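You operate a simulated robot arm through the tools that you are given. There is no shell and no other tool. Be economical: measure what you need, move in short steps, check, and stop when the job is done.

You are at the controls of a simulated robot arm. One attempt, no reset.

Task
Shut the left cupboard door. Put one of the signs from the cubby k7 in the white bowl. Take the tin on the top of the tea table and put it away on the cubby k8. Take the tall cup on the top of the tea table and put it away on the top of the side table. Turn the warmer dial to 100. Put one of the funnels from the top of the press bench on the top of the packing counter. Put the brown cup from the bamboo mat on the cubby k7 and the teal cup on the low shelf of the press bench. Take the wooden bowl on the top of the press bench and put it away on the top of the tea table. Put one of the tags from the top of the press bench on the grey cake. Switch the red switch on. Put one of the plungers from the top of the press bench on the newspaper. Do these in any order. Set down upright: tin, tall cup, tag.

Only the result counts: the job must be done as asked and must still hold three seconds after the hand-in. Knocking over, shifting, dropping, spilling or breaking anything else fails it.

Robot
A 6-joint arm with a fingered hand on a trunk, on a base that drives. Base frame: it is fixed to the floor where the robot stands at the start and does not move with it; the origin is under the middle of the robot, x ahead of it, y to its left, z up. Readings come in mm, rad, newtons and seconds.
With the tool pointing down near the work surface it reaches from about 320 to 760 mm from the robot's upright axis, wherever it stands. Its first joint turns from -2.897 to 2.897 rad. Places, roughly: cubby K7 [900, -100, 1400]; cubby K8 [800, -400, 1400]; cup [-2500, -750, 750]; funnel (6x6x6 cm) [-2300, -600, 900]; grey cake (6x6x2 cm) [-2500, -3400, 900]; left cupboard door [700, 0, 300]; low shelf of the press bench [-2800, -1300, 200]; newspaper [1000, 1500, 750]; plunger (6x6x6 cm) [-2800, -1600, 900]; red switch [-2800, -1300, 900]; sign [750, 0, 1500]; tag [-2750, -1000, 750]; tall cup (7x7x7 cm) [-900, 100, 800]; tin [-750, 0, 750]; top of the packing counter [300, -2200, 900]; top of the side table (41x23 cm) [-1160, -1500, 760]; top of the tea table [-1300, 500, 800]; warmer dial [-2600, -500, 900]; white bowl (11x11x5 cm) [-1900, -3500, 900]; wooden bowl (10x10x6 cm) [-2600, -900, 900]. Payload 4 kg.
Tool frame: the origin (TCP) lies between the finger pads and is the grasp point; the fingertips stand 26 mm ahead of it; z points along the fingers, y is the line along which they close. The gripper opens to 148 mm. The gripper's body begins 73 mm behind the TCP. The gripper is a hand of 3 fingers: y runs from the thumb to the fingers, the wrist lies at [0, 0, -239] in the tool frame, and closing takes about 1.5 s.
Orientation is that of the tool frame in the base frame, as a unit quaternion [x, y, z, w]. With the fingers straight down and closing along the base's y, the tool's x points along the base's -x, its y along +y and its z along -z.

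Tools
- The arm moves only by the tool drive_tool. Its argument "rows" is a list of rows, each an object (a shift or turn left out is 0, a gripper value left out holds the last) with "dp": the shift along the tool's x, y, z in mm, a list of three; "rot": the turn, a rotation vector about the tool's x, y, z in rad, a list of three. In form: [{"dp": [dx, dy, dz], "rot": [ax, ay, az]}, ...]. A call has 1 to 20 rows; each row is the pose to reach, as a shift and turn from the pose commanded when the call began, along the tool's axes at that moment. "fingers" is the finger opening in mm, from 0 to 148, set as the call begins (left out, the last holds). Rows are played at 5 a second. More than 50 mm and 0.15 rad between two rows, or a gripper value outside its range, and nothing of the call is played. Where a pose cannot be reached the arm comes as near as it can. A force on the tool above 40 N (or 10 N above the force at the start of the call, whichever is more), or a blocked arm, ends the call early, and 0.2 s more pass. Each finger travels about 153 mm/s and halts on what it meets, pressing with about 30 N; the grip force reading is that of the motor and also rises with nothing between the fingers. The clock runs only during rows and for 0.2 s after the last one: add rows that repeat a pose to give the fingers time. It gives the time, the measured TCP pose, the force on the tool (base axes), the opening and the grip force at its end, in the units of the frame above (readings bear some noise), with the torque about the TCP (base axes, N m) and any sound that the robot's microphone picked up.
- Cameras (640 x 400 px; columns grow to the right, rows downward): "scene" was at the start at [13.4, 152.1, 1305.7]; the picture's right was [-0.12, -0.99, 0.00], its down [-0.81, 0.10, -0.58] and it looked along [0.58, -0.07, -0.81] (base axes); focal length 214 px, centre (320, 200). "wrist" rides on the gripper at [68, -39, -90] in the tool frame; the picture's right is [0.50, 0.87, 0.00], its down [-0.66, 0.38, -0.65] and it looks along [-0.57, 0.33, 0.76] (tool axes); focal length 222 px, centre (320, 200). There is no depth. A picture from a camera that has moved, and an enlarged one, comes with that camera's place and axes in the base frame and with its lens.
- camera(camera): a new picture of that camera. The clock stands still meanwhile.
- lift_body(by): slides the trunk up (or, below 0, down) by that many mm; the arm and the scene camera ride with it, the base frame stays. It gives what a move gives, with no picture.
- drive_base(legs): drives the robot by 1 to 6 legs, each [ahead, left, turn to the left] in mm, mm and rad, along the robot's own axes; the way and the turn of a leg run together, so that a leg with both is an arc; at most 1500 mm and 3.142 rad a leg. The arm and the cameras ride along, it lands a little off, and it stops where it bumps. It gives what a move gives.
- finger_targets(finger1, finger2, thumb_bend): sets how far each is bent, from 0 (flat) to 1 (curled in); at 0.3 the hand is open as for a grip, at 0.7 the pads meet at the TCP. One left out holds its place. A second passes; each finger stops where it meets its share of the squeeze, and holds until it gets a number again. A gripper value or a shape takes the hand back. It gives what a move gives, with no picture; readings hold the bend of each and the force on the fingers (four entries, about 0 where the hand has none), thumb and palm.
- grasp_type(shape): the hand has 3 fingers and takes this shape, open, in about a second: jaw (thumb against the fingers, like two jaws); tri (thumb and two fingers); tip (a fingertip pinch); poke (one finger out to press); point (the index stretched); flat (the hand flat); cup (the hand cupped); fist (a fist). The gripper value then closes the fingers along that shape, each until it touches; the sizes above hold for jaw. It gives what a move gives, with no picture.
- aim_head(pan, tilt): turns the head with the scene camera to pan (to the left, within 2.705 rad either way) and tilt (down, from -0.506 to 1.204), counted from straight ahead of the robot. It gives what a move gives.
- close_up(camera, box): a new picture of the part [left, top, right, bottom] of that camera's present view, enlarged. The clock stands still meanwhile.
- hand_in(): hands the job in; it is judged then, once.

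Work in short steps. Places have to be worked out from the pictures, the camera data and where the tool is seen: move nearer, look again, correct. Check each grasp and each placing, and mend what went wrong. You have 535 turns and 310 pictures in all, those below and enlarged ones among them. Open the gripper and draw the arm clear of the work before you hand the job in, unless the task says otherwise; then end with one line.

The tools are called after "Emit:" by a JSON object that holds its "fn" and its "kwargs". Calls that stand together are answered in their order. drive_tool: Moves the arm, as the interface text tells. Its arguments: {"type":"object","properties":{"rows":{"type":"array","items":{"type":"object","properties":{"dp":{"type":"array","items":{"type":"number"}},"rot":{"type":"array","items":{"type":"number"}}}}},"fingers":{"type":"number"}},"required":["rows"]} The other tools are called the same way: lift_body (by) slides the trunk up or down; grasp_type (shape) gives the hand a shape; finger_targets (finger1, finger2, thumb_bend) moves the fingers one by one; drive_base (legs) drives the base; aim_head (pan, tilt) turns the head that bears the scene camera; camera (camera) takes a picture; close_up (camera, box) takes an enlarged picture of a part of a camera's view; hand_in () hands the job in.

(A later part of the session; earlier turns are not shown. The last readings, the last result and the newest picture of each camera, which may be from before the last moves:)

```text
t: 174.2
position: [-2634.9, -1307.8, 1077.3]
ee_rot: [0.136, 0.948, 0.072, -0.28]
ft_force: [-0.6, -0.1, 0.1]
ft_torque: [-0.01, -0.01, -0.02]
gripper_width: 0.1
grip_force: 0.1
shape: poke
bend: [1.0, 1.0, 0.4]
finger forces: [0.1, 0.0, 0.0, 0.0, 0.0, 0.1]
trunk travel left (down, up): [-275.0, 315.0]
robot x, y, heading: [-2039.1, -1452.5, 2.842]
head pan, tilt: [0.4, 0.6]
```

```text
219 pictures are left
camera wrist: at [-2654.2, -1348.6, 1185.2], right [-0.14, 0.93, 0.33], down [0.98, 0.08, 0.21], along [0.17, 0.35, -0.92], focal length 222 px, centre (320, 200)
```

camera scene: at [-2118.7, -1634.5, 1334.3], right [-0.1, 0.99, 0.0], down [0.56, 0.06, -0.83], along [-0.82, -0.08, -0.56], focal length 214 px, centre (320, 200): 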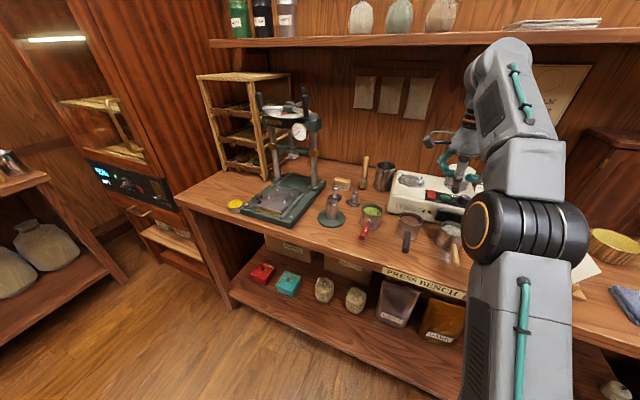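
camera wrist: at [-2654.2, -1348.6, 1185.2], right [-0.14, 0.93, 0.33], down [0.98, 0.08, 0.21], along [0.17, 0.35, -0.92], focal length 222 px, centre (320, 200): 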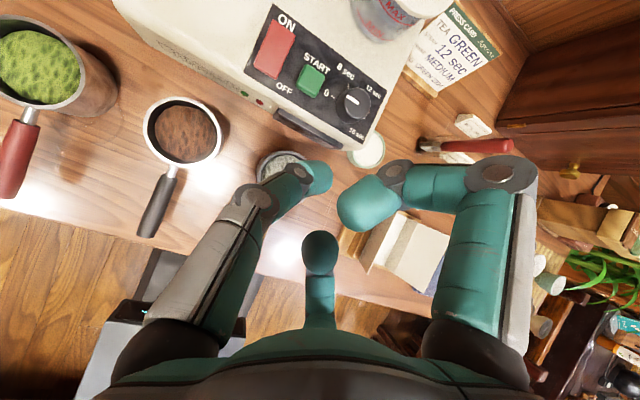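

Clear view: ON edge at about (-2768, -1326, 952). I approach above it and press down in 2 mm steps.

Emit:
{"fn": "drive_tool", "kwargs": {"rows": [{"dp": [12, -16, 32]}, {"dp": [23, -32, 65]}, {"dp": [34, -48, 98]}, {"dp": [46, -63.5, 130]}, {"dp": [41.6, -64, 136.7]}, {"dp": [38.3, -64.3, 141.7]}]}}

Emit:
{"fn": "close_up", "kwargs": {"camera": "wrist", "box": [220, 80, 420, 205]}}

Emit:
{"fn": "close_up", "kwargs": {"camera": "scene", "box": [370, 120, 530, 220]}}

```text
t: 175.6
position: [-2757.5, -1329.1, 976.5]
ee_rot: [0.137, 0.948, 0.072, -0.279]
ft_force: [0.6, 0.3, 1.0]
ft_torque: [-0.02, -0.03, -0.04]
gripper_width: 0.0
grip_force: 0.1
shape: poke
bend: [1.0, 1.0, 0.4]
finger forces: [0.0, 0.0, 0.0, 0.0, 0.3, 0.0]
trunk travel left (down, up): [-275.0, 315.0]
robot x, y, heading: [-2042.2, -1454.0, 2.842]
head pan, tilt: [0.4, 0.6]
```

```text
3.20 times, centred on (320, 142) of wrist
camera zoom: at [-2776.9, -1371.4, 1084.6], right [-0.14, 0.93, 0.33], down [0.98, 0.08, 0.21], along [0.17, 0.35, -0.92], focal length 711 px, centre (320, 384)
```

zoom: 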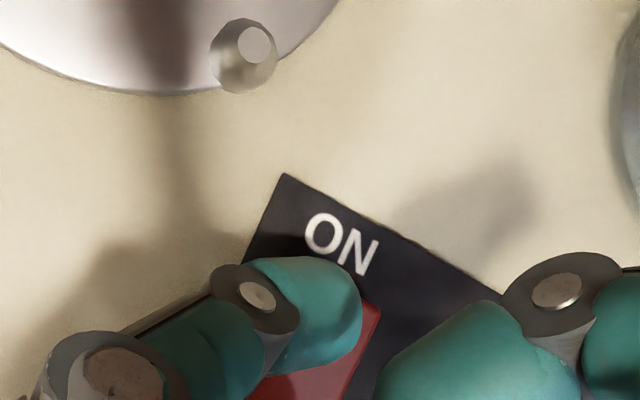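

```text
4.00 times, centred on (450, 170) of scene
camera zoom: at [-2119.2, -1634.9, 1334.2], right [-0.1, 0.99, 0.0], down [0.56, 0.06, -0.83], along [-0.82, -0.08, -0.56], focal length 858 px, centre (-200, 320)
```

zoom: 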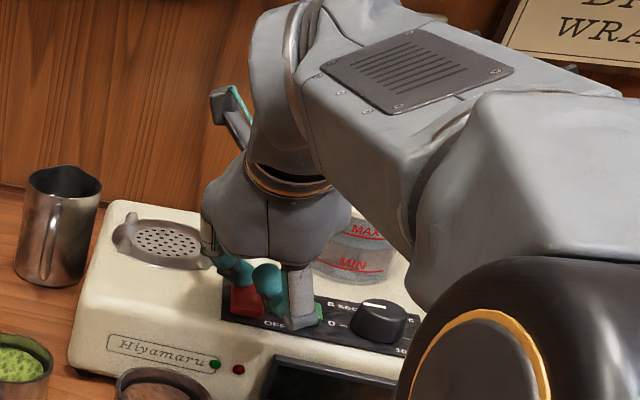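

A curled finger hovers close over the green START button. I rise slightly and reduce the tilt so that finger is higher.

Emit:
{"fn": "drive_tool", "kwargs": {"rows": [{"dp": [8, 0.6, -12]}, {"dp": [11, 0.6, -9.4], "rot": [0, -0.13, 0]}, {"dp": [11, 0.6, -9.4], "rot": [0, -0.25, 0]}]}}

Emit:
{"fn": "close_up", "kwargs": {"camera": "scene", "box": [370, 120, 530, 220]}}

Emit:
{"fn": "close_up", "kwargs": {"camera": "wrist", "box": [220, 80, 420, 205]}}

```text
t: 176.4
position: [-2760.6, -1329.2, 989.6]
ee_rot: [0.144, 0.975, 0.055, -0.159]
ft_force: [0.6, 0.5, 0.1]
ft_torque: [0.02, 0.0, 0.04]
gripper_width: 0.1
grip_force: 0.3
shape: poke
bend: [1.0, 1.0, 0.4]
finger forces: [0.0, 0.0, 0.0, 0.1, 0.0, 0.1]
trunk travel left (down, up): [-275.0, 315.0]
robot x, y, heading: [-2043.5, -1454.1, 2.845]
head pan, tilt: [0.4, 0.6]
```

```text
4.00 times, centred on (450, 170) of scene
camera zoom: at [-2119.0, -1634.9, 1334.2], right [-0.1, 0.99, 0.0], down [0.56, 0.06, -0.83], along [-0.82, -0.08, -0.56], focal length 858 px, centre (-200, 320)
```

zoom: 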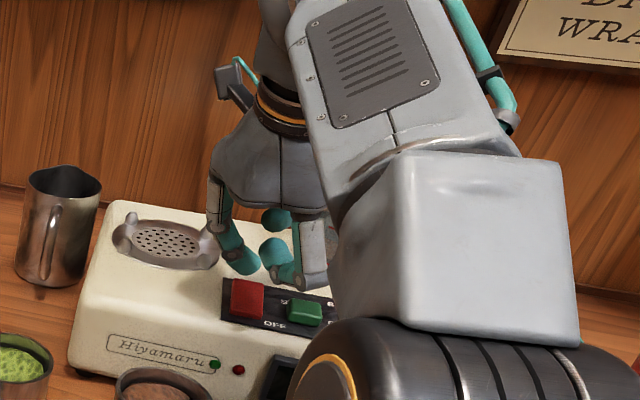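

```text
3.20 times, centred on (320, 142) of wrist
camera zoom: at [-2806.9, -1361.8, 1092.9], right [-0.19, 0.96, 0.22], down [0.9, 0.09, 0.43], along [0.39, 0.28, -0.88], focal length 711 px, centre (320, 384)
```

zoom: 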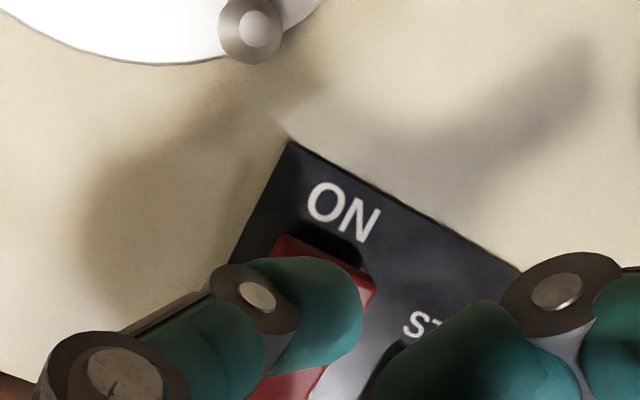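

Now the curled fingers are clear of START. I press the ON end in 2–3 mm steps.

Emit:
{"fn": "drive_tool", "kwargs": {"rows": [{"dp": [4.3, -0.5, 6.7]}, {"dp": [1.8, -0.8, 13.3]}, {"dp": [1.1, -0.9, 15.2]}, {"dp": [0.4, -1, 17.1]}, {"dp": [-0.3, -1.1, 19]}, {"dp": [-0.9, -1.2, 20.9]}]}}

Emit:
{"fn": "close_up", "kwargs": {"camera": "scene", "box": [370, 120, 530, 220]}}

```text
t: 177.8
position: [-2765.7, -1328.8, 973.4]
ee_rot: [0.143, 0.975, 0.055, -0.163]
ft_force: [-14.6, -3.5, 30.0]
ft_torque: [0.15, 0.5, 0.04]
gripper_width: 0.0
grip_force: 0.1
shape: poke
bend: [1.0, 1.0, 0.91]
finger forces: [0.1, 0.1, 0.0, 0.0, 31.3, 0.1]
trunk travel left (down, up): [-275.0, 315.0]
robot x, y, heading: [-2045.3, -1455.8, 2.845]
head pan, tilt: [0.4, 0.6]
```

```text
4.00 times, centred on (450, 170) of scene
camera zoom: at [-2118.1, -1635.8, 1334.6], right [-0.1, 0.99, 0.0], down [0.56, 0.06, -0.83], along [-0.82, -0.08, -0.56], focal length 858 px, centre (-200, 320)
```

zoom: 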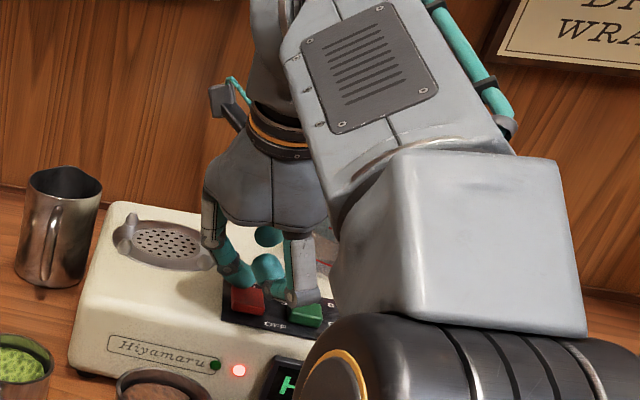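

Lit again. I lift straight up slowly and check the lamp.

Emit:
{"fn": "drive_tool", "kwargs": {"rows": [{"dp": [0.7, 0.1, -2]}, {"dp": [1.4, 0.2, -4]}, {"dp": [2.8, 0.5, -8]}, {"dp": [5, 1, -14]}, {"dp": [10, 2, -30]}]}}

Emit:
{"fn": "close_up", "kwargs": {"camera": "scene", "box": [370, 120, 530, 220]}}

```text
t: 179.0
position: [-2763.2, -1330.3, 998.6]
ee_rot: [0.145, 0.975, 0.053, -0.16]
ft_force: [0.8, 0.5, -0.9]
ft_torque: [0.0, 0.01, 0.03]
gripper_width: 0.1
grip_force: 0.0
shape: poke
bend: [1.0, 1.0, 0.4]
finger forces: [0.0, 0.0, 0.0, 0.0, 0.1, 0.0]
out of reach, approached as far as the arm can: row 5
trunk travel left (down, up): [-275.0, 315.0]
robot x, y, heading: [-2043.6, -1455.1, 2.84]
head pan, tilt: [0.4, 0.6]
```

```text
4.00 times, centred on (450, 170) of scene
camera zoom: at [-2118.9, -1634.8, 1334.1], right [-0.1, 0.99, 0.0], down [0.56, 0.06, -0.83], along [-0.82, -0.08, -0.56], focal length 858 px, centre (-200, 320)
```

zoom: 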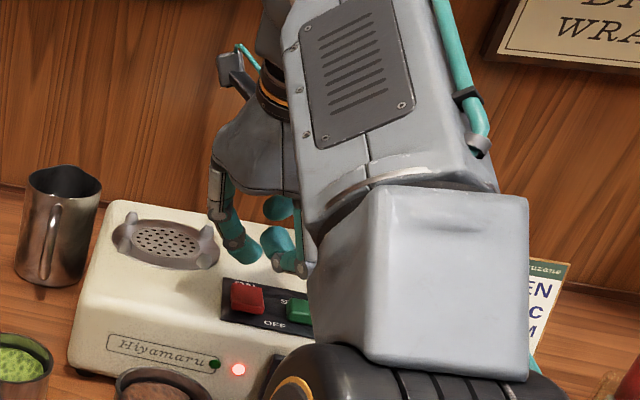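

The lamp stays lit now. I retract up and toward the robot.

Emit:
{"fn": "drive_tool", "kwargs": {"rows": [{"dp": [-8, 0.5, -22]}, {"dp": [-25, 1, -38]}, {"dp": [-52, 1, -55]}, {"dp": [-90, 2, -72]}, {"dp": [-130, 2, -90]}, {"dp": [-170, 2, -105]}]}}

Emit:
{"fn": "close_up", "kwargs": {"camera": "scene", "box": [370, 120, 530, 220]}}

```text
t: 180.4
position: [-2576.7, -1388.6, 1043.1]
ee_rot: [0.145, 0.975, 0.055, -0.159]
ft_force: [-0.1, -0.3, -0.3]
ft_torque: [0.01, 0.0, -0.03]
gripper_width: 0.2
grip_force: 0.1
shape: poke
bend: [1.0, 1.0, 0.4]
finger forces: [0.0, 0.0, 0.0, 0.1, 0.1, 0.1]
trunk travel left (down, up): [-275.0, 315.0]
robot x, y, heading: [-2044.1, -1455.4, 2.845]
head pan, tilt: [0.4, 0.6]
```

```text
4.00 times, centred on (450, 170) of scene
camera zoom: at [-2119.6, -1634.8, 1334.2], right [-0.1, 0.99, 0.0], down [0.56, 0.06, -0.82], along [-0.82, -0.08, -0.57], focal length 858 px, centre (-200, 320)
```

zoom: 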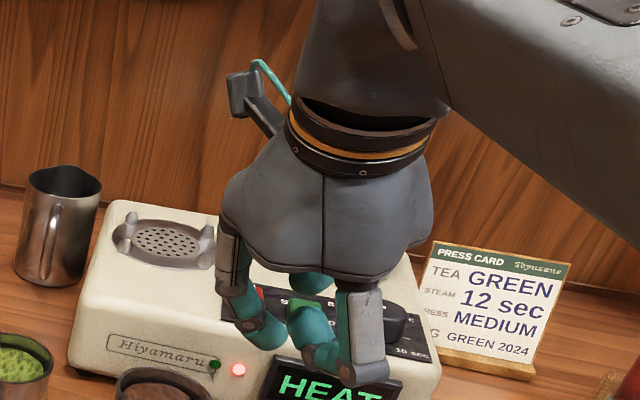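

Switch confirmed on. I retract and straighten the tool, open the hand, then shift right along the bench to see the warmer dial, funnels and bamboo mat.

Emit:
{"fn": "drive_tool", "kwargs": {"rows": [{"dp": [-33, 0, -27], "rot": [0, -0.08, 0]}, {"dp": [-65, 0, -54], "rot": [0, -0.16, 0]}, {"dp": [-97, 0, -81], "rot": [0, -0.24, 0]}, {"dp": [-129, 0, -108], "rot": [0, -0.33, 0]}]}}

Emit:
{"fn": "grasp_type", "kwargs": {"shape": "jaw"}}

Emit:
{"fn": "drive_base", "kwargs": {"legs": [[-40, -600, 0]]}}

Emit:
{"fn": "camera", "kwargs": {"camera": "scene"}}

Emit:
{"fn": "camera", "kwargs": {"camera": "wrist"}}

```text
t: 181.4
position: [-2428.4, -1439.5, 1101.4]
ee_rot: [0.152, 0.988, 0.03, 0.004]
ft_force: [-0.3, 0.3, -1.2]
ft_torque: [0.01, -0.02, 0.0]
gripper_width: 0.0
grip_force: 0.0
shape: poke
bend: [1.0, 1.0, 0.4]
finger forces: [0.0, 0.0, 0.1, 0.0, 0.0, 0.1]
trunk travel left (down, up): [-275.0, 315.0]
robot x, y, heading: [-2045.5, -1455.2, 2.847]
head pan, tilt: [0.4, 0.6]
```

```text
t: 182.3
position: [-2428.7, -1439.1, 1100.5]
ee_rot: [0.152, 0.988, 0.031, 0.003]
ft_force: [0.5, -0.3, -0.4]
ft_torque: [0.02, 0.01, -0.01]
gripper_width: 147.8
grip_force: 0.1
shape: jaw
bend: [0.3, 0.3, 0.3]
finger forces: [0.0, 0.0, 0.0, 0.1, 0.0, 0.1]
trunk travel left (down, up): [-275.0, 315.0]
robot x, y, heading: [-2041.4, -1453.1, 2.844]
head pan, tilt: [0.4, 0.6]
```

```text
t: 185.7
position: [-2214.6, -876.3, 1101.3]
ee_rot: [0.151, 0.988, 0.03, 0.003]
ft_force: [0.8, 0.0, -0.5]
ft_torque: [0.01, 0.0, 0.01]
gripper_width: 147.8
grip_force: 0.0
shape: jaw
bend: [0.3, 0.3, 0.3]
finger forces: [0.1, 0.0, 0.0, 0.0, 0.1, 0.0]
trunk travel left (down, up): [-275.0, 315.0]
robot x, y, heading: [-1828.4, -888.6, 2.849]
head pan, tilt: [0.4, 0.6]
```

```text
211 pictures are left
camera scene: at [-1904.3, -1071.5, 1334.2], right [-0.1, 0.99, 0.0], down [0.56, 0.06, -0.83], along [-0.82, -0.09, -0.56], focal length 214 px, centre (320, 200)
```

scene: 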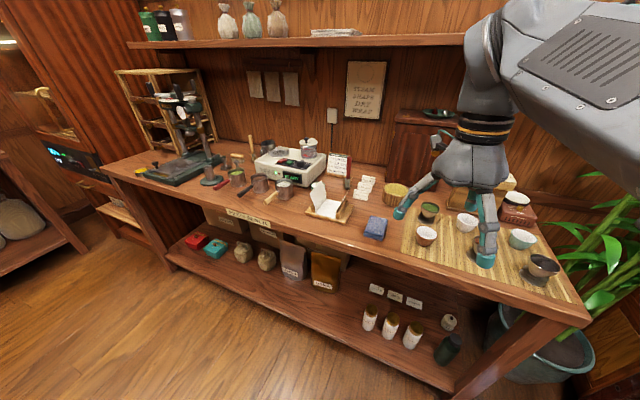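

```text
210 pictures are left
camera wrist: at [-2291.6, -899.4, 1187.9], right [-0.22, 0.97, 0.05], down [0.73, 0.13, 0.67], along [0.65, 0.19, -0.74], focal length 222 px, centre (320, 200)
```

wrist: 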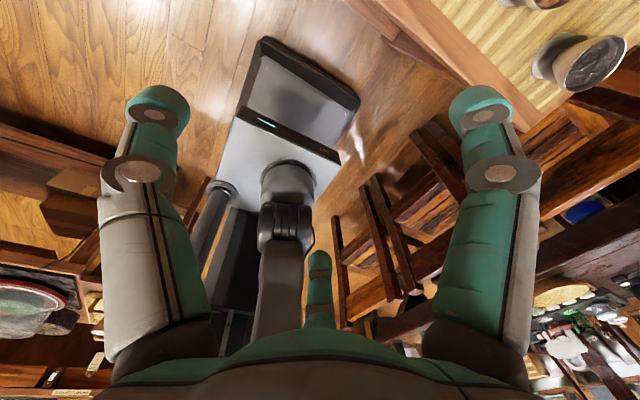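

I zoom on the right end of the bench with the cups.

Emit:
{"fn": "close_up", "kwargs": {"camera": "scene", "box": [370, 150, 590, 288]}}

Emit:
{"fn": "aim_head", "kwargs": {"pan": -0.2, "tilt": 0.7}}

Emit:
{"fn": "camera", "kwargs": {"camera": "scene"}}

```text
2.90 times, centred on (480, 219) of scene
camera zoom: at [-1904.3, -1071.5, 1334.2], right [-0.1, 0.99, 0.0], down [0.56, 0.06, -0.83], along [-0.82, -0.09, -0.56], focal length 622 px, centre (-144, 145)
```

zoom: 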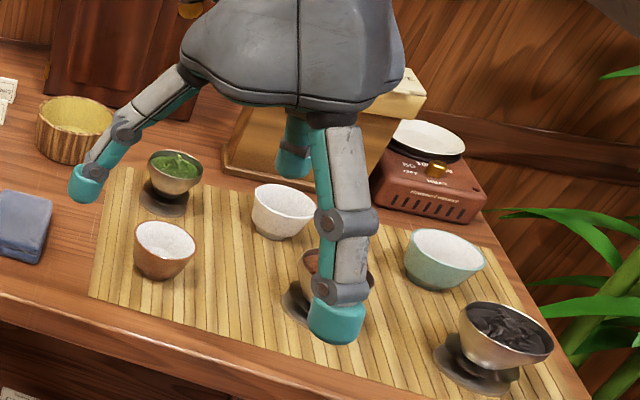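

```text
t: 186.7
position: [-2215.4, -877.0, 1102.1]
ee_rot: [0.15, 0.988, 0.029, 0.003]
ft_force: [-0.6, -0.1, -0.1]
ft_torque: [-0.03, 0.01, 0.02]
gripper_width: 147.9
grip_force: 0.0
shape: jaw
bend: [0.3, 0.3, 0.3]
finger forces: [0.0, 0.1, 0.1, 0.1, 0.1, 0.0]
trunk travel left (down, up): [-275.0, 315.0]
robot x, y, heading: [-1826.6, -887.4, 2.849]
head pan, tilt: [-0.201, 0.7]
```

```text
208 pictures are left
camera scene: at [-1891.1, -1021.8, 1325.6], right [0.47, 0.88, 0.0], down [0.57, -0.31, -0.77], along [-0.67, 0.36, -0.64], focal length 214 px, centre (320, 200)
```

scene: 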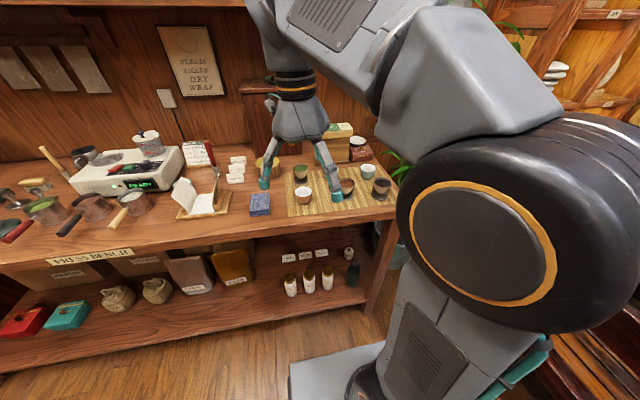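

The bamboo mat holds a brown, a white and a teal cup plus three hourglass items on dark feet (likely the funnels); the warmer with a gold dial is behind. I swing the hand left for a clear look.

Emit:
{"fn": "drive_tool", "kwargs": {"rows": [{"dp": [0, -45, 0]}, {"dp": [0, -90, -5]}, {"dp": [0, -135, -10]}, {"dp": [0, -180, -15]}, {"dp": [0, -225, -20]}, {"dp": [0, -265, -20]}]}}

Emit:
{"fn": "close_up", "kwargs": {"camera": "scene", "box": [270, 120, 430, 220]}}

Emit:
{"fn": "camera", "kwargs": {"camera": "scene"}}

```text
t: 188.1
position: [-2290.7, -1129.4, 1097.8]
ee_rot: [0.151, 0.988, 0.029, 0.001]
ft_force: [-0.2, 0.8, 0.2]
ft_torque: [-0.03, 0.0, 0.01]
gripper_width: 147.8
grip_force: 0.1
shape: jaw
bend: [0.3, 0.3, 0.3]
finger forces: [0.0, 0.0, 0.1, 0.1, 0.1, 0.0]
out of reach, approached as far as the arm can: row 6
trunk travel left (down, up): [-275.0, 315.0]
robot x, y, heading: [-1831.2, -886.4, 2.847]
head pan, tilt: [-0.201, 0.7]
```

```text
4.00 times, centred on (350, 170) of scene
camera zoom: at [-1890.9, -1021.4, 1325.6], right [0.48, 0.88, 0.0], down [0.57, -0.31, -0.76], along [-0.67, 0.36, -0.64], focal length 858 px, centre (200, 320)
```

zoom: 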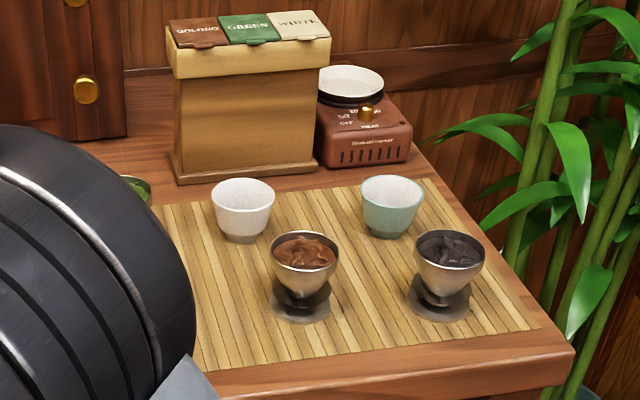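

```text
206 pictures are left
camera scene: at [-1890.9, -1021.4, 1325.6], right [0.48, 0.88, 0.0], down [0.57, -0.31, -0.76], along [-0.67, 0.36, -0.64], focal length 214 px, centre (320, 200)
```

scene: 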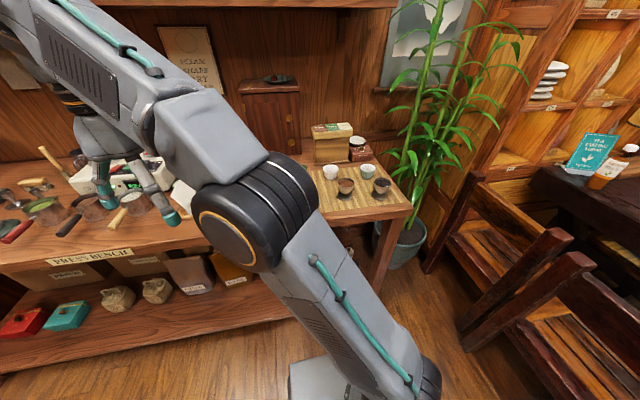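

The three goblets are the funnels. The warmer dial is at the back right; I shift the base to be in front of it and look closely.

Emit:
{"fn": "drive_tool", "kwargs": {"rows": [{"dp": [0, 45, 0]}, {"dp": [0, 90, 0]}, {"dp": [-20, 130, 0]}, {"dp": [-50, 165, 0]}, {"dp": [-80, 195, 0]}]}}

Emit:
{"fn": "drive_base", "kwargs": {"legs": [[50, -140, 0]]}}

Emit:
{"fn": "aim_head", "kwargs": {"pan": 0.05, "tilt": 0.6}}

Emit:
{"fn": "camera", "kwargs": {"camera": "scene"}}

```text
t: 189.3
position: [-2154.7, -967.2, 1109.9]
ee_rot: [0.15, 0.988, 0.03, 0.004]
ft_force: [-0.2, 0.1, -0.1]
ft_torque: [0.0, -0.03, 0.01]
gripper_width: 147.9
grip_force: 0.1
shape: jaw
bend: [0.3, 0.3, 0.3]
finger forces: [0.1, 0.0, 0.1, 0.0, 0.0, 0.0]
trunk travel left (down, up): [-275.0, 315.0]
robot x, y, heading: [-1823.8, -891.6, 2.847]
head pan, tilt: [-0.201, 0.7]
```

```text
t: 190.7
position: [-2163.8, -818.1, 1109.8]
ee_rot: [0.151, 0.988, 0.03, 0.003]
ft_force: [0.1, 0.4, 1.2]
ft_torque: [0.01, 0.0, -0.02]
gripper_width: 147.9
grip_force: 0.1
shape: jaw
bend: [0.3, 0.3, 0.3]
finger forces: [0.0, 0.0, 0.1, 0.0, 0.0, 0.1]
trunk travel left (down, up): [-275.0, 315.0]
robot x, y, heading: [-1832.7, -741.2, 2.844]
head pan, tilt: [-0.201, 0.7]
```

```text
t: 191.4
position: [-2164.0, -817.4, 1110.2]
ee_rot: [0.151, 0.988, 0.03, 0.003]
ft_force: [-0.3, 0.9, -0.8]
ft_torque: [-0.04, 0.02, 0.0]
gripper_width: 147.9
grip_force: 0.0
shape: jaw
bend: [0.3, 0.3, 0.3]
finger forces: [0.0, 0.0, 0.1, 0.1, 0.0, 0.0]
trunk travel left (down, up): [-275.0, 315.0]
robot x, y, heading: [-1833.3, -742.8, 2.846]
head pan, tilt: [0.051, 0.6]
```

```text
205 pictures are left
camera scene: at [-1910.0, -892.3, 1334.2], right [0.24, 0.97, 0.0], down [0.55, -0.14, -0.82], along [-0.8, 0.2, -0.57], focal length 214 px, centre (320, 200)
```

scene: 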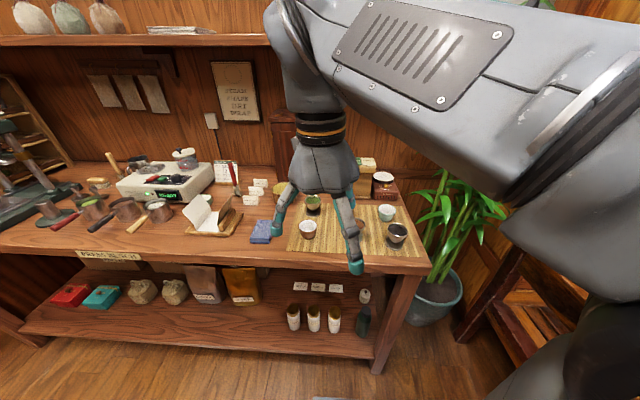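

Emit:
{"fn": "close_up", "kwargs": {"camera": "scene", "box": [340, 150, 420, 200]}}

```text
8.00 times, centred on (380, 175) of scene
camera zoom: at [-1910.0, -892.3, 1334.2], right [0.24, 0.97, 0.0], down [0.55, -0.14, -0.82], along [-0.8, 0.2, -0.57], focal length 1716 px, centre (-160, 400)
```

zoom: 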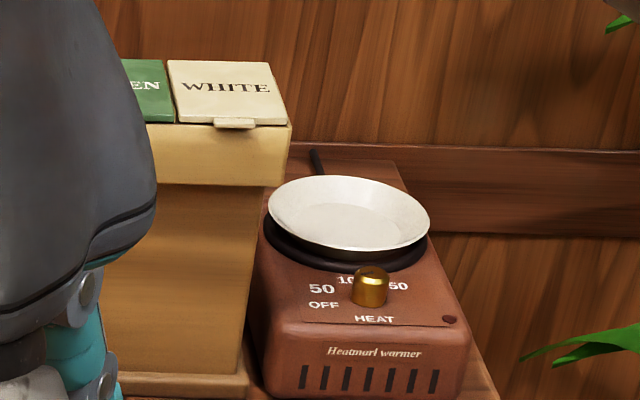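

The gold knob is at about (-2538, -474, 910), tight between a box and the pan. I raise the trunk for reach and hover the wrist camera near it for a top view.

Emit:
{"fn": "lift_body", "kwargs": {"by": 200}}

Emit:
{"fn": "drive_tool", "kwargs": {"rows": [{"dp": [36, 20, 15]}, {"dp": [72, 40, 35]}, {"dp": [108, 60, 55]}, {"dp": [144, 80, 75]}, {"dp": [180, 100, 95]}, {"dp": [216, 120, 115]}, {"dp": [252, 140, 135]}, {"dp": [288, 155, 155]}, {"dp": [324, 170, 175]}, {"dp": [350, 180, 200]}]}}

Emit:
{"fn": "camera", "kwargs": {"camera": "wrist"}}

Emit:
{"fn": "camera", "kwargs": {"camera": "scene"}}

```text
t: 193.6
position: [-2164.2, -817.7, 1309.1]
ee_rot: [0.151, 0.988, 0.031, 0.003]
ft_force: [0.1, -0.1, -0.5]
ft_torque: [-0.01, 0.01, -0.01]
gripper_width: 147.9
grip_force: 0.1
shape: jaw
bend: [0.3, 0.3, 0.3]
finger forces: [0.1, 0.0, 0.0, 0.1, 0.0, 0.0]
trunk travel left (down, up): [-475.0, 115.0]
robot x, y, heading: [-1835.5, -744.0, 2.846]
head pan, tilt: [0.051, 0.6]
```

```text
t: 195.8
position: [-2441.4, -529.8, 1121.6]
ee_rot: [0.15, 0.988, 0.03, 0.002]
ft_force: [1.4, 0.6, -0.4]
ft_torque: [-0.01, 0.02, 0.0]
gripper_width: 147.7
grip_force: 0.0
shape: jaw
bend: [0.3, 0.3, 0.3]
finger forces: [0.2, 0.0, 0.1, 0.0, 0.0, 0.0]
trunk travel left (down, up): [-475.0, 115.0]
robot x, y, heading: [-1833.3, -741.6, 2.847]
head pan, tilt: [0.051, 0.6]
```

```text
203 pictures are left
camera wrist: at [-2517.8, -552.3, 1208.5], right [-0.22, 0.97, 0.05], down [0.73, 0.13, 0.67], along [0.65, 0.19, -0.74], focal length 222 px, centre (320, 200)
```

wrist: 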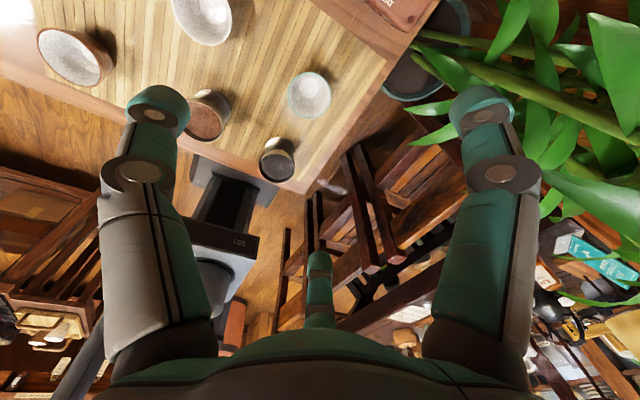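

```text
202 pictures are left
camera scene: at [-1910.3, -892.2, 1534.2], right [0.24, 0.97, 0.0], down [0.55, -0.14, -0.82], along [-0.8, 0.2, -0.57], focal length 214 px, centre (320, 200)
```

scene: 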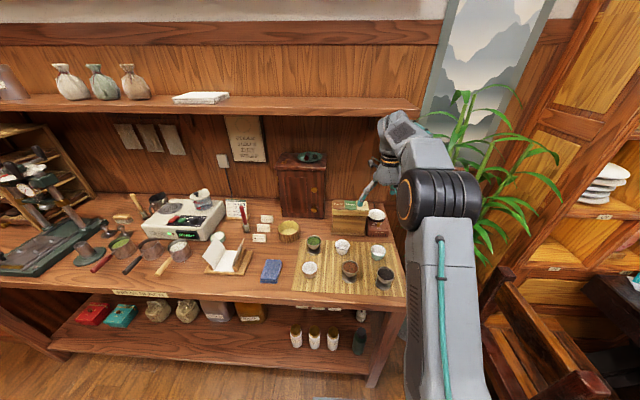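

Reach is good now. I spin the wrist counterclockwise 1.2 rad (leaving room to turn the knob clockwise) and view the dial.

Emit:
{"fn": "drive_tool", "kwargs": {"rows": [{"rot": [0, 0, -0.15]}, {"rot": [0, 0, -0.3]}, {"rot": [0, 0, -0.45]}, {"rot": [0, 0, -0.6]}, {"rot": [0, 0, -0.75]}, {"rot": [0, 0, -0.9]}, {"rot": [0, 0, -1.05]}, {"rot": [0, 0, -1.2]}]}}

Emit:
{"fn": "camera", "kwargs": {"camera": "wrist"}}

```text
t: 197.6
position: [-2440.3, -529.7, 1122.4]
ee_rot: [-0.435, 0.9, 0.023, 0.02]
ft_force: [-0.6, -0.7, -0.1]
ft_torque: [0.02, 0.0, 0.0]
gripper_width: 147.9
grip_force: 0.0
shape: jaw
bend: [0.3, 0.3, 0.3]
finger forces: [0.1, 0.0, 0.1, 0.0, 0.1, 0.0]
trunk travel left (down, up): [-475.0, 115.0]
robot x, y, heading: [-1836.8, -741.5, 2.847]
head pan, tilt: [0.051, 0.6]
```

```text
201 pictures are left
camera wrist: at [-2452.5, -612.0, 1206.0], right [-0.99, 0.15, -0.01], down [0.1, 0.71, 0.7], along [0.11, 0.69, -0.72], focal length 222 px, centre (320, 200)
```

wrist: 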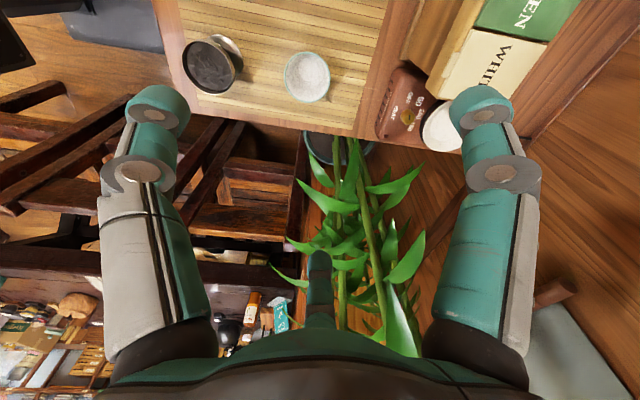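

Emit:
{"fn": "close_up", "kwargs": {"camera": "wrist", "box": [360, 60, 488, 140]}}

```text
5.00 times, centred on (424, 100) of wrist
camera zoom: at [-2452.5, -612.0, 1206.0], right [-0.99, 0.15, -0.01], down [0.1, 0.71, 0.7], along [0.11, 0.69, -0.72], focal length 1111 px, centre (-200, 700)
```

zoom: 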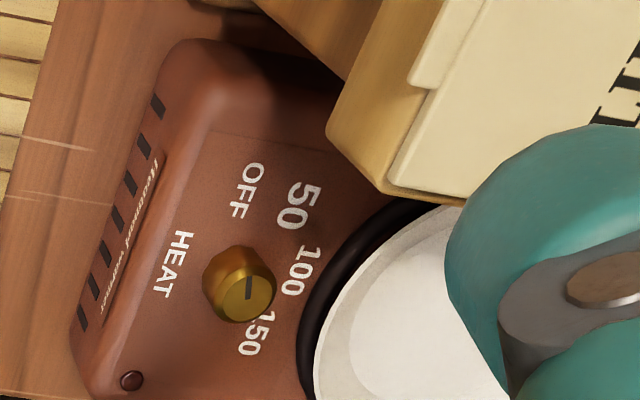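

The pointer sits at OFF; 100 is roughly 90–95° clockwise. I narrow the fingers and hover over the knob, straightening the tool.

Emit:
{"fn": "finger_targets", "kwargs": {"finger1": 0.58, "finger2": 0.58, "thumb_bend": 0.58}}

Emit:
{"fn": "drive_tool", "kwargs": {"rows": [{"dp": [6, 40, 10], "rot": [0.012, 0.028, 0.05]}, {"dp": [12, 80, 20], "rot": [0.024, 0.056, 0.1]}, {"dp": [24, 118, 40], "rot": [0.024, 0.056, 0.1]}, {"dp": [24, 118, 80], "rot": [0.024, 0.056, 0.1]}]}}

Emit:
{"fn": "camera", "kwargs": {"camera": "wrist"}}

Emit:
{"fn": "close_up", "kwargs": {"camera": "scene", "box": [310, 100, 470, 200]}}

```text
t: 198.6
position: [-2440.3, -530.8, 1121.9]
ee_rot: [-0.433, 0.901, 0.024, 0.02]
ft_force: [1.1, -0.1, 0.4]
ft_torque: [-0.01, 0.01, 0.0]
gripper_width: 40.0
grip_force: 0.0
shape: fingers
bend: [0.57, 0.57, 0.57]
finger forces: [0.0, 0.1, 0.0, 0.0, 0.1, 0.0]
trunk travel left (down, up): [-475.0, 115.0]
robot x, y, heading: [-1835.1, -741.2, 2.839]
head pan, tilt: [0.051, 0.6]
```

```text
t: 199.6
position: [-2519.8, -486.5, 1037.9]
ee_rot: [-0.387, 0.922, 0.002, -0.002]
ft_force: [0.7, 0.4, -0.3]
ft_torque: [0.0, 0.01, -0.01]
gripper_width: 39.4
grip_force: 0.2
shape: fingers
bend: [0.57, 0.57, 0.57]
finger forces: [0.0, 0.1, 0.0, 0.1, 0.0, 0.1]
out of reach, approached as far as the arm can: row 2, 3, 4
trunk travel left (down, up): [-475.0, 115.0]
robot x, y, heading: [-1833.4, -742.5, 2.844]
head pan, tilt: [0.051, 0.6]
```

```text
199 pictures are left
camera wrist: at [-2538.5, -561.8, 1126.1], right [-0.97, 0.25, 0.01], down [0.19, 0.73, 0.65], along [0.16, 0.63, -0.76], focal length 222 px, centre (320, 200)
```

wrist: 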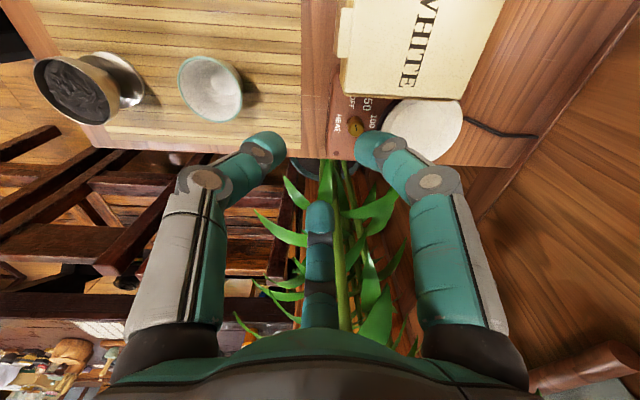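

```text
4.00 times, centred on (390, 150) of scene
camera zoom: at [-1909.6, -891.5, 1534.4], right [0.24, 0.97, 0.0], down [0.55, -0.14, -0.83], along [-0.8, 0.2, -0.56], focal length 858 px, centre (40, 400)
```

zoom: 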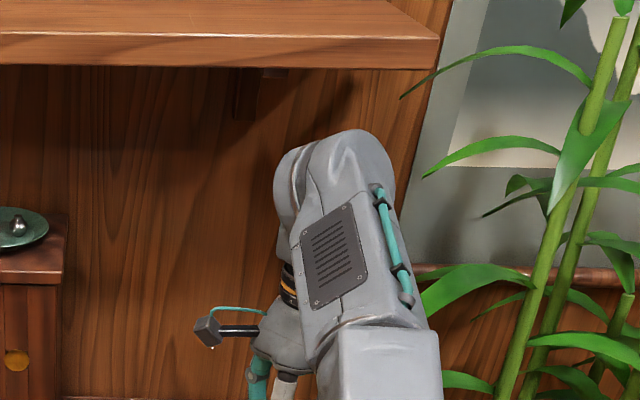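

At the reach limit. I check the gap between base and bench to see if I can drive closer.

Emit:
{"fn": "aim_head", "kwargs": {"pan": 0.3, "tilt": 1.2}}

Emit:
{"fn": "camera", "kwargs": {"camera": "scene"}}

```text
t: 200.6
position: [-2520.3, -487.0, 1036.8]
ee_rot: [-0.388, 0.922, 0.001, -0.002]
ft_force: [0.0, -0.4, -0.1]
ft_torque: [0.02, 0.01, 0.0]
gripper_width: 39.4
grip_force: 0.0
shape: fingers
bend: [0.57, 0.57, 0.57]
finger forces: [0.0, 0.1, 0.0, 0.0, 0.0, 0.0]
trunk travel left (down, up): [-475.0, 115.0]
robot x, y, heading: [-1833.9, -741.8, 2.847]
head pan, tilt: [0.3, 1.201]
```

```text
197 pictures are left
camera scene: at [-1880.3, -914.0, 1489.6], right [0.0, 1.0, 0.0], down [0.93, 0.0, -0.36], along [-0.36, 0.0, -0.93], focal length 214 px, centre (320, 200)
```

scene: 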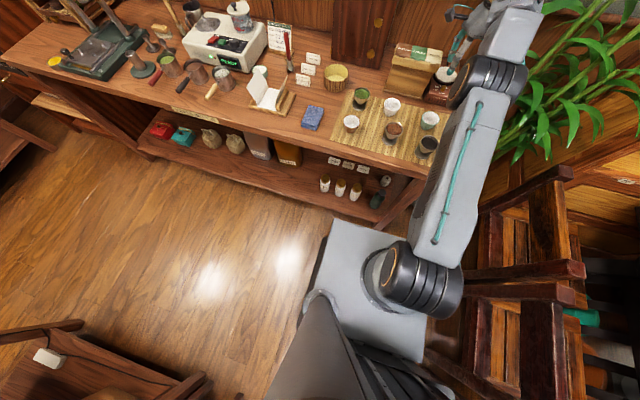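

The bench front is actually ~120 mm beyond my base, so I can go 70 mm closer; I first pull the arm back by the same amount.

Emit:
{"fn": "drive_tool", "kwargs": {"rows": [{"dp": [-10, -33, -10]}, {"dp": [-20, -66, -20]}, {"dp": [-25, -85, -20]}]}}

Emit:
{"fn": "drive_base", "kwargs": {"legs": [[70, 0, 0]]}}

Emit:
{"fn": "camera", "kwargs": {"camera": "wrist"}}

```text
t: 201.4
position: [-2441.2, -530.1, 1056.3]
ee_rot: [-0.388, 0.922, 0.002, -0.002]
ft_force: [-0.4, -0.3, 0.1]
ft_torque: [0.01, 0.0, 0.0]
gripper_width: 39.3
grip_force: 0.1
shape: fingers
bend: [0.57, 0.57, 0.57]
finger forces: [0.0, 0.1, 0.1, 0.1, 0.0, 0.1]
trunk travel left (down, up): [-475.0, 115.0]
robot x, y, heading: [-1835.4, -742.8, 2.844]
head pan, tilt: [0.3, 1.201]
```

```text
t: 202.4
position: [-2508.7, -509.0, 1056.2]
ee_rot: [-0.388, 0.922, 0.002, -0.001]
ft_force: [-0.6, 0.1, -0.3]
ft_torque: [0.0, -0.02, 0.01]
gripper_width: 39.4
grip_force: 0.0
shape: fingers
bend: [0.57, 0.57, 0.57]
finger forces: [0.0, 0.0, 0.0, 0.0, 0.0, 0.0]
trunk travel left (down, up): [-475.0, 115.0]
robot x, y, heading: [-1905.8, -718.8, 2.843]
head pan, tilt: [0.3, 1.201]
```

```text
196 pictures are left
camera wrist: at [-2527.5, -584.5, 1144.9], right [-0.97, 0.25, 0.0], down [0.19, 0.73, 0.65], along [0.16, 0.63, -0.76], focal length 222 px, centre (320, 200)
```

wrist: 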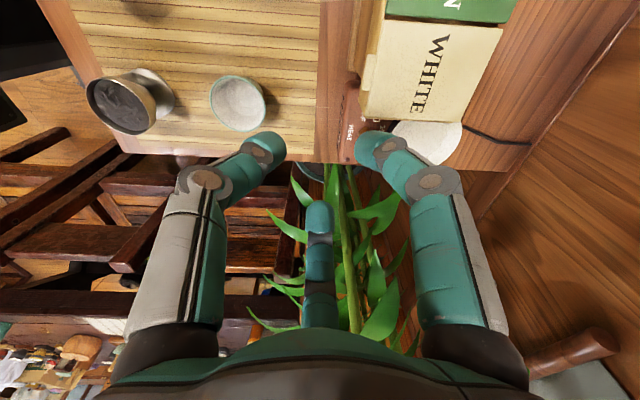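

I hover over the knob at z≈1010.

Emit:
{"fn": "drive_tool", "kwargs": {"rows": [{"dp": [-1, 27, 10]}, {"dp": [-3, 54, 20]}, {"dp": [-3, 54, 46]}]}}

Emit:
{"fn": "close_up", "kwargs": {"camera": "wrist", "box": [220, 80, 420, 205]}}

```text
t: 203.2
position: [-2545.8, -469.1, 1010.6]
ee_rot: [-0.388, 0.922, 0.001, -0.002]
ft_force: [0.7, 0.4, -0.1]
ft_torque: [-0.03, 0.01, -0.01]
gripper_width: 39.2
grip_force: 0.0
shape: fingers
bend: [0.57, 0.57, 0.57]
finger forces: [0.0, 0.0, 0.0, 0.0, 0.1, 0.1]
trunk travel left (down, up): [-475.0, 115.0]
robot x, y, heading: [-1902.1, -721.0, 2.848]
head pan, tilt: [0.3, 1.201]
```

```text
3.20 times, centred on (320, 142) of wrist
camera zoom: at [-2563.8, -544.1, 1099.6], right [-0.97, 0.25, 0.0], down [0.19, 0.73, 0.65], along [0.16, 0.63, -0.76], focal length 711 px, centre (320, 384)
```

zoom: 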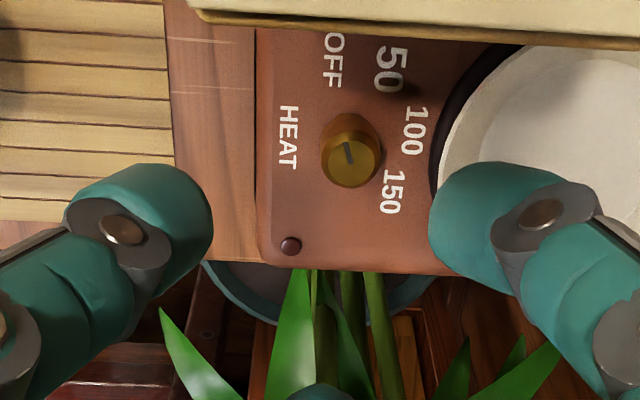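

Clear view: knob at about (-2552, -465), 8 mm radius. I narrow the fingers further, correct by ~8 mm and descend around the knob.

Emit:
{"fn": "finger_targets", "kwargs": {"finger1": 0.61, "finger2": 0.61, "thumb_bend": 0.61}}

Emit:
{"fn": "drive_tool", "kwargs": {"rows": [{"dp": [1.8, 7.6, 20]}, {"dp": [1.8, 7.6, 45]}, {"dp": [1.8, 7.6, 60]}]}}

Emit:
{"fn": "close_up", "kwargs": {"camera": "wrist", "box": [220, 80, 420, 205]}}

```text
t: 204.2
position: [-2545.7, -468.6, 1011.1]
ee_rot: [-0.388, 0.922, 0.001, -0.002]
ft_force: [0.5, 0.0, -0.2]
ft_torque: [0.03, 0.01, -0.05]
gripper_width: 27.0
grip_force: 0.1
shape: fingers
bend: [0.61, 0.61, 0.61]
finger forces: [0.1, 0.1, 0.1, 0.0, 0.1, 0.0]
trunk travel left (down, up): [-475.0, 115.0]
robot x, y, heading: [-1898.8, -719.2, 2.847]
head pan, tilt: [0.3, 1.201]
```

```text
t: 205.0
position: [-2553.3, -465.8, 950.0]
ee_rot: [-0.388, 0.922, 0.001, -0.002]
ft_force: [0.7, 0.0, 0.5]
ft_torque: [0.04, 0.0, 0.02]
gripper_width: 26.7
grip_force: 0.1
shape: fingers
bend: [0.61, 0.61, 0.61]
finger forces: [0.0, 0.0, 0.0, 0.0, 0.1, 0.1]
trunk travel left (down, up): [-475.0, 115.0]
robot x, y, heading: [-1901.8, -718.7, 2.843]
head pan, tilt: [0.3, 1.201]
```

```text
3.20 times, centred on (320, 142) of wrist
camera zoom: at [-2571.0, -540.8, 1039.3], right [-0.97, 0.25, 0.0], down [0.19, 0.73, 0.65], along [0.16, 0.63, -0.76], focal length 711 px, centre (320, 384)
```

zoom: 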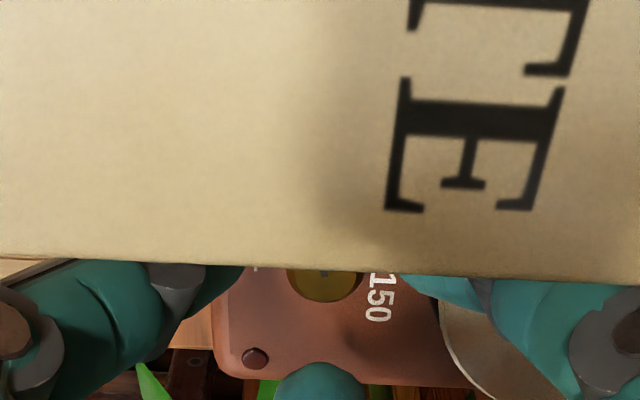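

The wrist camera itself is over the box here. I rise and spin the hand −120° (same finger pattern, camera on the free near side), then come back down.

Emit:
{"fn": "drive_tool", "kwargs": {"rows": [{"dp": [0, 0, -30]}, {"dp": [0, 0, -60]}, {"dp": [0, 0, -60], "rot": [0, 0, -0.15]}, {"dp": [0, 0, -60], "rot": [0, 0, -0.3]}, {"dp": [0, 0, -60], "rot": [0, 0, -0.45]}, {"dp": [0, 0, -60], "rot": [0, 0, -0.6]}, {"dp": [0, 0, -60], "rot": [0, 0, -0.75]}, {"dp": [0, 0, -60], "rot": [0, 0, -0.9]}, {"dp": [0, 0, -60], "rot": [0, 0, -1.05]}, {"dp": [0, 0, -60], "rot": [0, 0, -1.2]}, {"dp": [0, 0, -60], "rot": [0, 0, -1.35]}, {"dp": [0, 0, -60], "rot": [0, 0, -1.5]}, {"dp": [0, 0, -60], "rot": [0, 0, -1.65]}, {"dp": [0, 0, -60], "rot": [0, 0, -1.8]}, {"dp": [0, 0, -60], "rot": [0, 0, -1.95]}, {"dp": [0, 0, -60], "rot": [0, 0, -2.094]}]}}

Emit:
{"fn": "camera", "kwargs": {"camera": "wrist"}}

```text
t: 208.4
position: [-2551.8, -465.1, 1010.3]
ee_rot: [0.992, -0.124, -0.002, 0.0]
ft_force: [-0.2, -0.3, 0.1]
ft_torque: [0.04, 0.02, -0.01]
gripper_width: 26.9
grip_force: 0.1
shape: fingers
bend: [0.61, 0.61, 0.61]
finger forces: [0.1, 0.0, 0.0, 0.0, 0.1, 0.0]
trunk travel left (down, up): [-475.0, 115.0]
robot x, y, heading: [-1904.8, -720.8, 2.849]
head pan, tilt: [0.3, 1.201]
```

```text
193 pictures are left
camera wrist: at [-2476.2, -443.9, 1099.3], right [0.27, -0.96, 0.0], down [-0.73, -0.21, 0.66], along [-0.63, -0.18, -0.75], focal length 222 px, centre (320, 200)
```

wrist: 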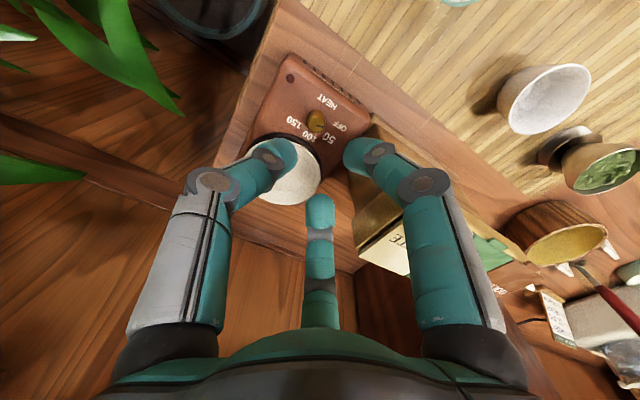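

Excellent view from the near side; I zoom on the dial.

Emit:
{"fn": "close_up", "kwargs": {"camera": "wrist", "box": [252, 65, 412, 165]}}

```text
4.00 times, centred on (332, 115) of wrist
camera zoom: at [-2476.2, -443.9, 1099.3], right [0.27, -0.96, 0.0], down [-0.73, -0.21, 0.66], along [-0.63, -0.18, -0.75], focal length 888 px, centre (272, 540)
```

zoom: 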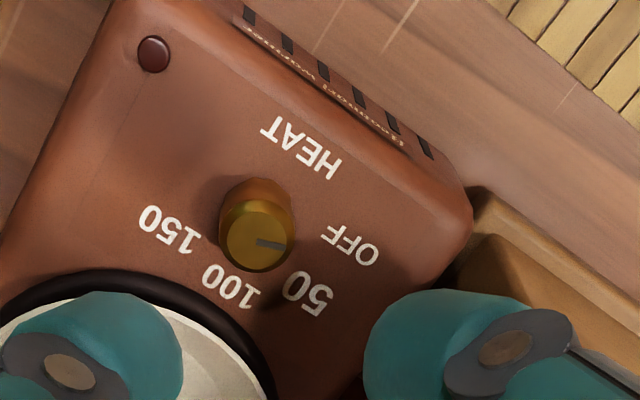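

The scale fits about 1° per unit (pointer at OFF≈0, 100 lies ~100° clockwise). I descend around the knob.

Emit:
{"fn": "drive_tool", "kwargs": {"rows": [{"dp": [0.5, -2, 30]}, {"dp": [0.5, -2, 60]}, {"dp": [0.5, -2, 75]}, {"dp": [0.5, -2, 83]}]}}

Emit:
{"fn": "close_up", "kwargs": {"camera": "wrist", "box": [220, 80, 420, 205]}}

```text
t: 209.4
position: [-2550.5, -463.6, 927.8]
ee_rot: [0.992, -0.125, -0.003, 0.0]
ft_force: [0.1, -0.5, 1.6]
ft_torque: [-0.04, 0.01, 0.03]
gripper_width: 26.8
grip_force: 1.4
shape: fingers
bend: [0.61, 0.61, 0.61]
finger forces: [1.5, 1.0, 0.1, 0.1, 0.0, 0.0]
trunk travel left (down, up): [-475.0, 115.0]
robot x, y, heading: [-1902.7, -717.6, 2.845]
head pan, tilt: [0.3, 1.201]
```

```text
3.20 times, centred on (320, 142) of wrist
camera zoom: at [-2475.5, -442.3, 1016.4], right [0.27, -0.96, 0.0], down [-0.73, -0.2, 0.66], along [-0.63, -0.18, -0.75], focal length 711 px, centre (320, 384)
```

zoom: 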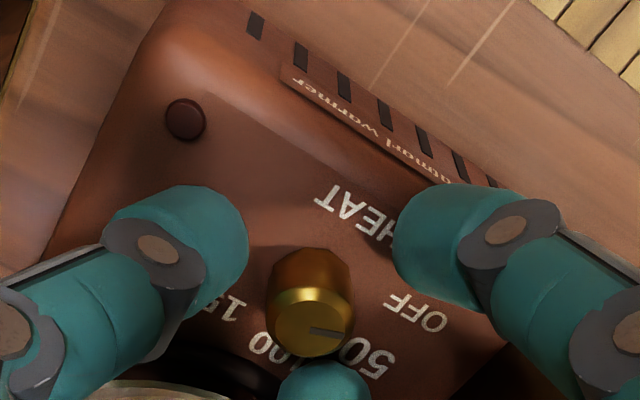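

Centered on the knob with light touch. I close the fingers on it.

Emit:
{"fn": "finger_targets", "kwargs": {"finger1": 0.75, "finger2": 0.75, "thumb_bend": 0.75}}

Emit:
{"fn": "drive_tool", "kwargs": {"rows": [{"rot": [0, 0, 0.1]}, {"rot": [0, 0, 0.2]}, {"rot": [0, 0, 0.3]}, {"rot": [0, 0, 0.4]}, {"rot": [0, 0, 0.5]}, {"rot": [0, 0, 0.6]}, {"rot": [0, 0, 0.7]}, {"rot": [0, 0, 0.8]}]}}

Emit:
{"fn": "close_up", "kwargs": {"camera": "wrist", "box": [220, 80, 420, 205]}}

```text
t: 210.4
position: [-2551.5, -462.1, 925.8]
ee_rot: [0.992, -0.125, -0.001, 0.0]
ft_force: [2.7, 4.8, -8.8]
ft_torque: [0.12, -0.05, 0.0]
gripper_width: 7.8
grip_force: 13.1
shape: fingers
bend: [0.71, 0.64, 0.68]
finger forces: [6.4, 7.0, 0.0, 0.0, 12.8, 0.0]
trunk travel left (down, up): [-475.0, 115.0]
robot x, y, heading: [-1904.3, -721.1, 2.847]
head pan, tilt: [0.3, 1.201]
```

```text
t: 212.2
position: [-2551.1, -463.6, 925.9]
ee_rot: [0.865, -0.502, -0.001, 0.001]
ft_force: [1.3, 2.2, -10.5]
ft_torque: [0.06, -0.06, 0.0]
gripper_width: 8.0
grip_force: 11.9
shape: fingers
bend: [0.71, 0.64, 0.68]
finger forces: [6.0, 8.1, 0.0, 0.0, 9.7, 0.0]
trunk travel left (down, up): [-475.0, 115.0]
robot x, y, heading: [-1905.8, -723.7, 2.842]
head pan, tilt: [0.3, 1.201]
```

```text
3.20 times, centred on (320, 142) of wrist
camera zoom: at [-2484.0, -502.3, 1015.6], right [-0.5, -0.86, 0.0], down [-0.65, 0.38, 0.66], along [-0.57, 0.33, -0.76], focal length 711 px, centre (320, 384)
```

zoom: 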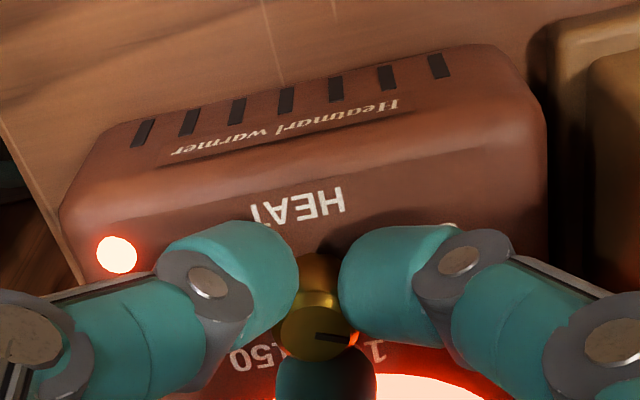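

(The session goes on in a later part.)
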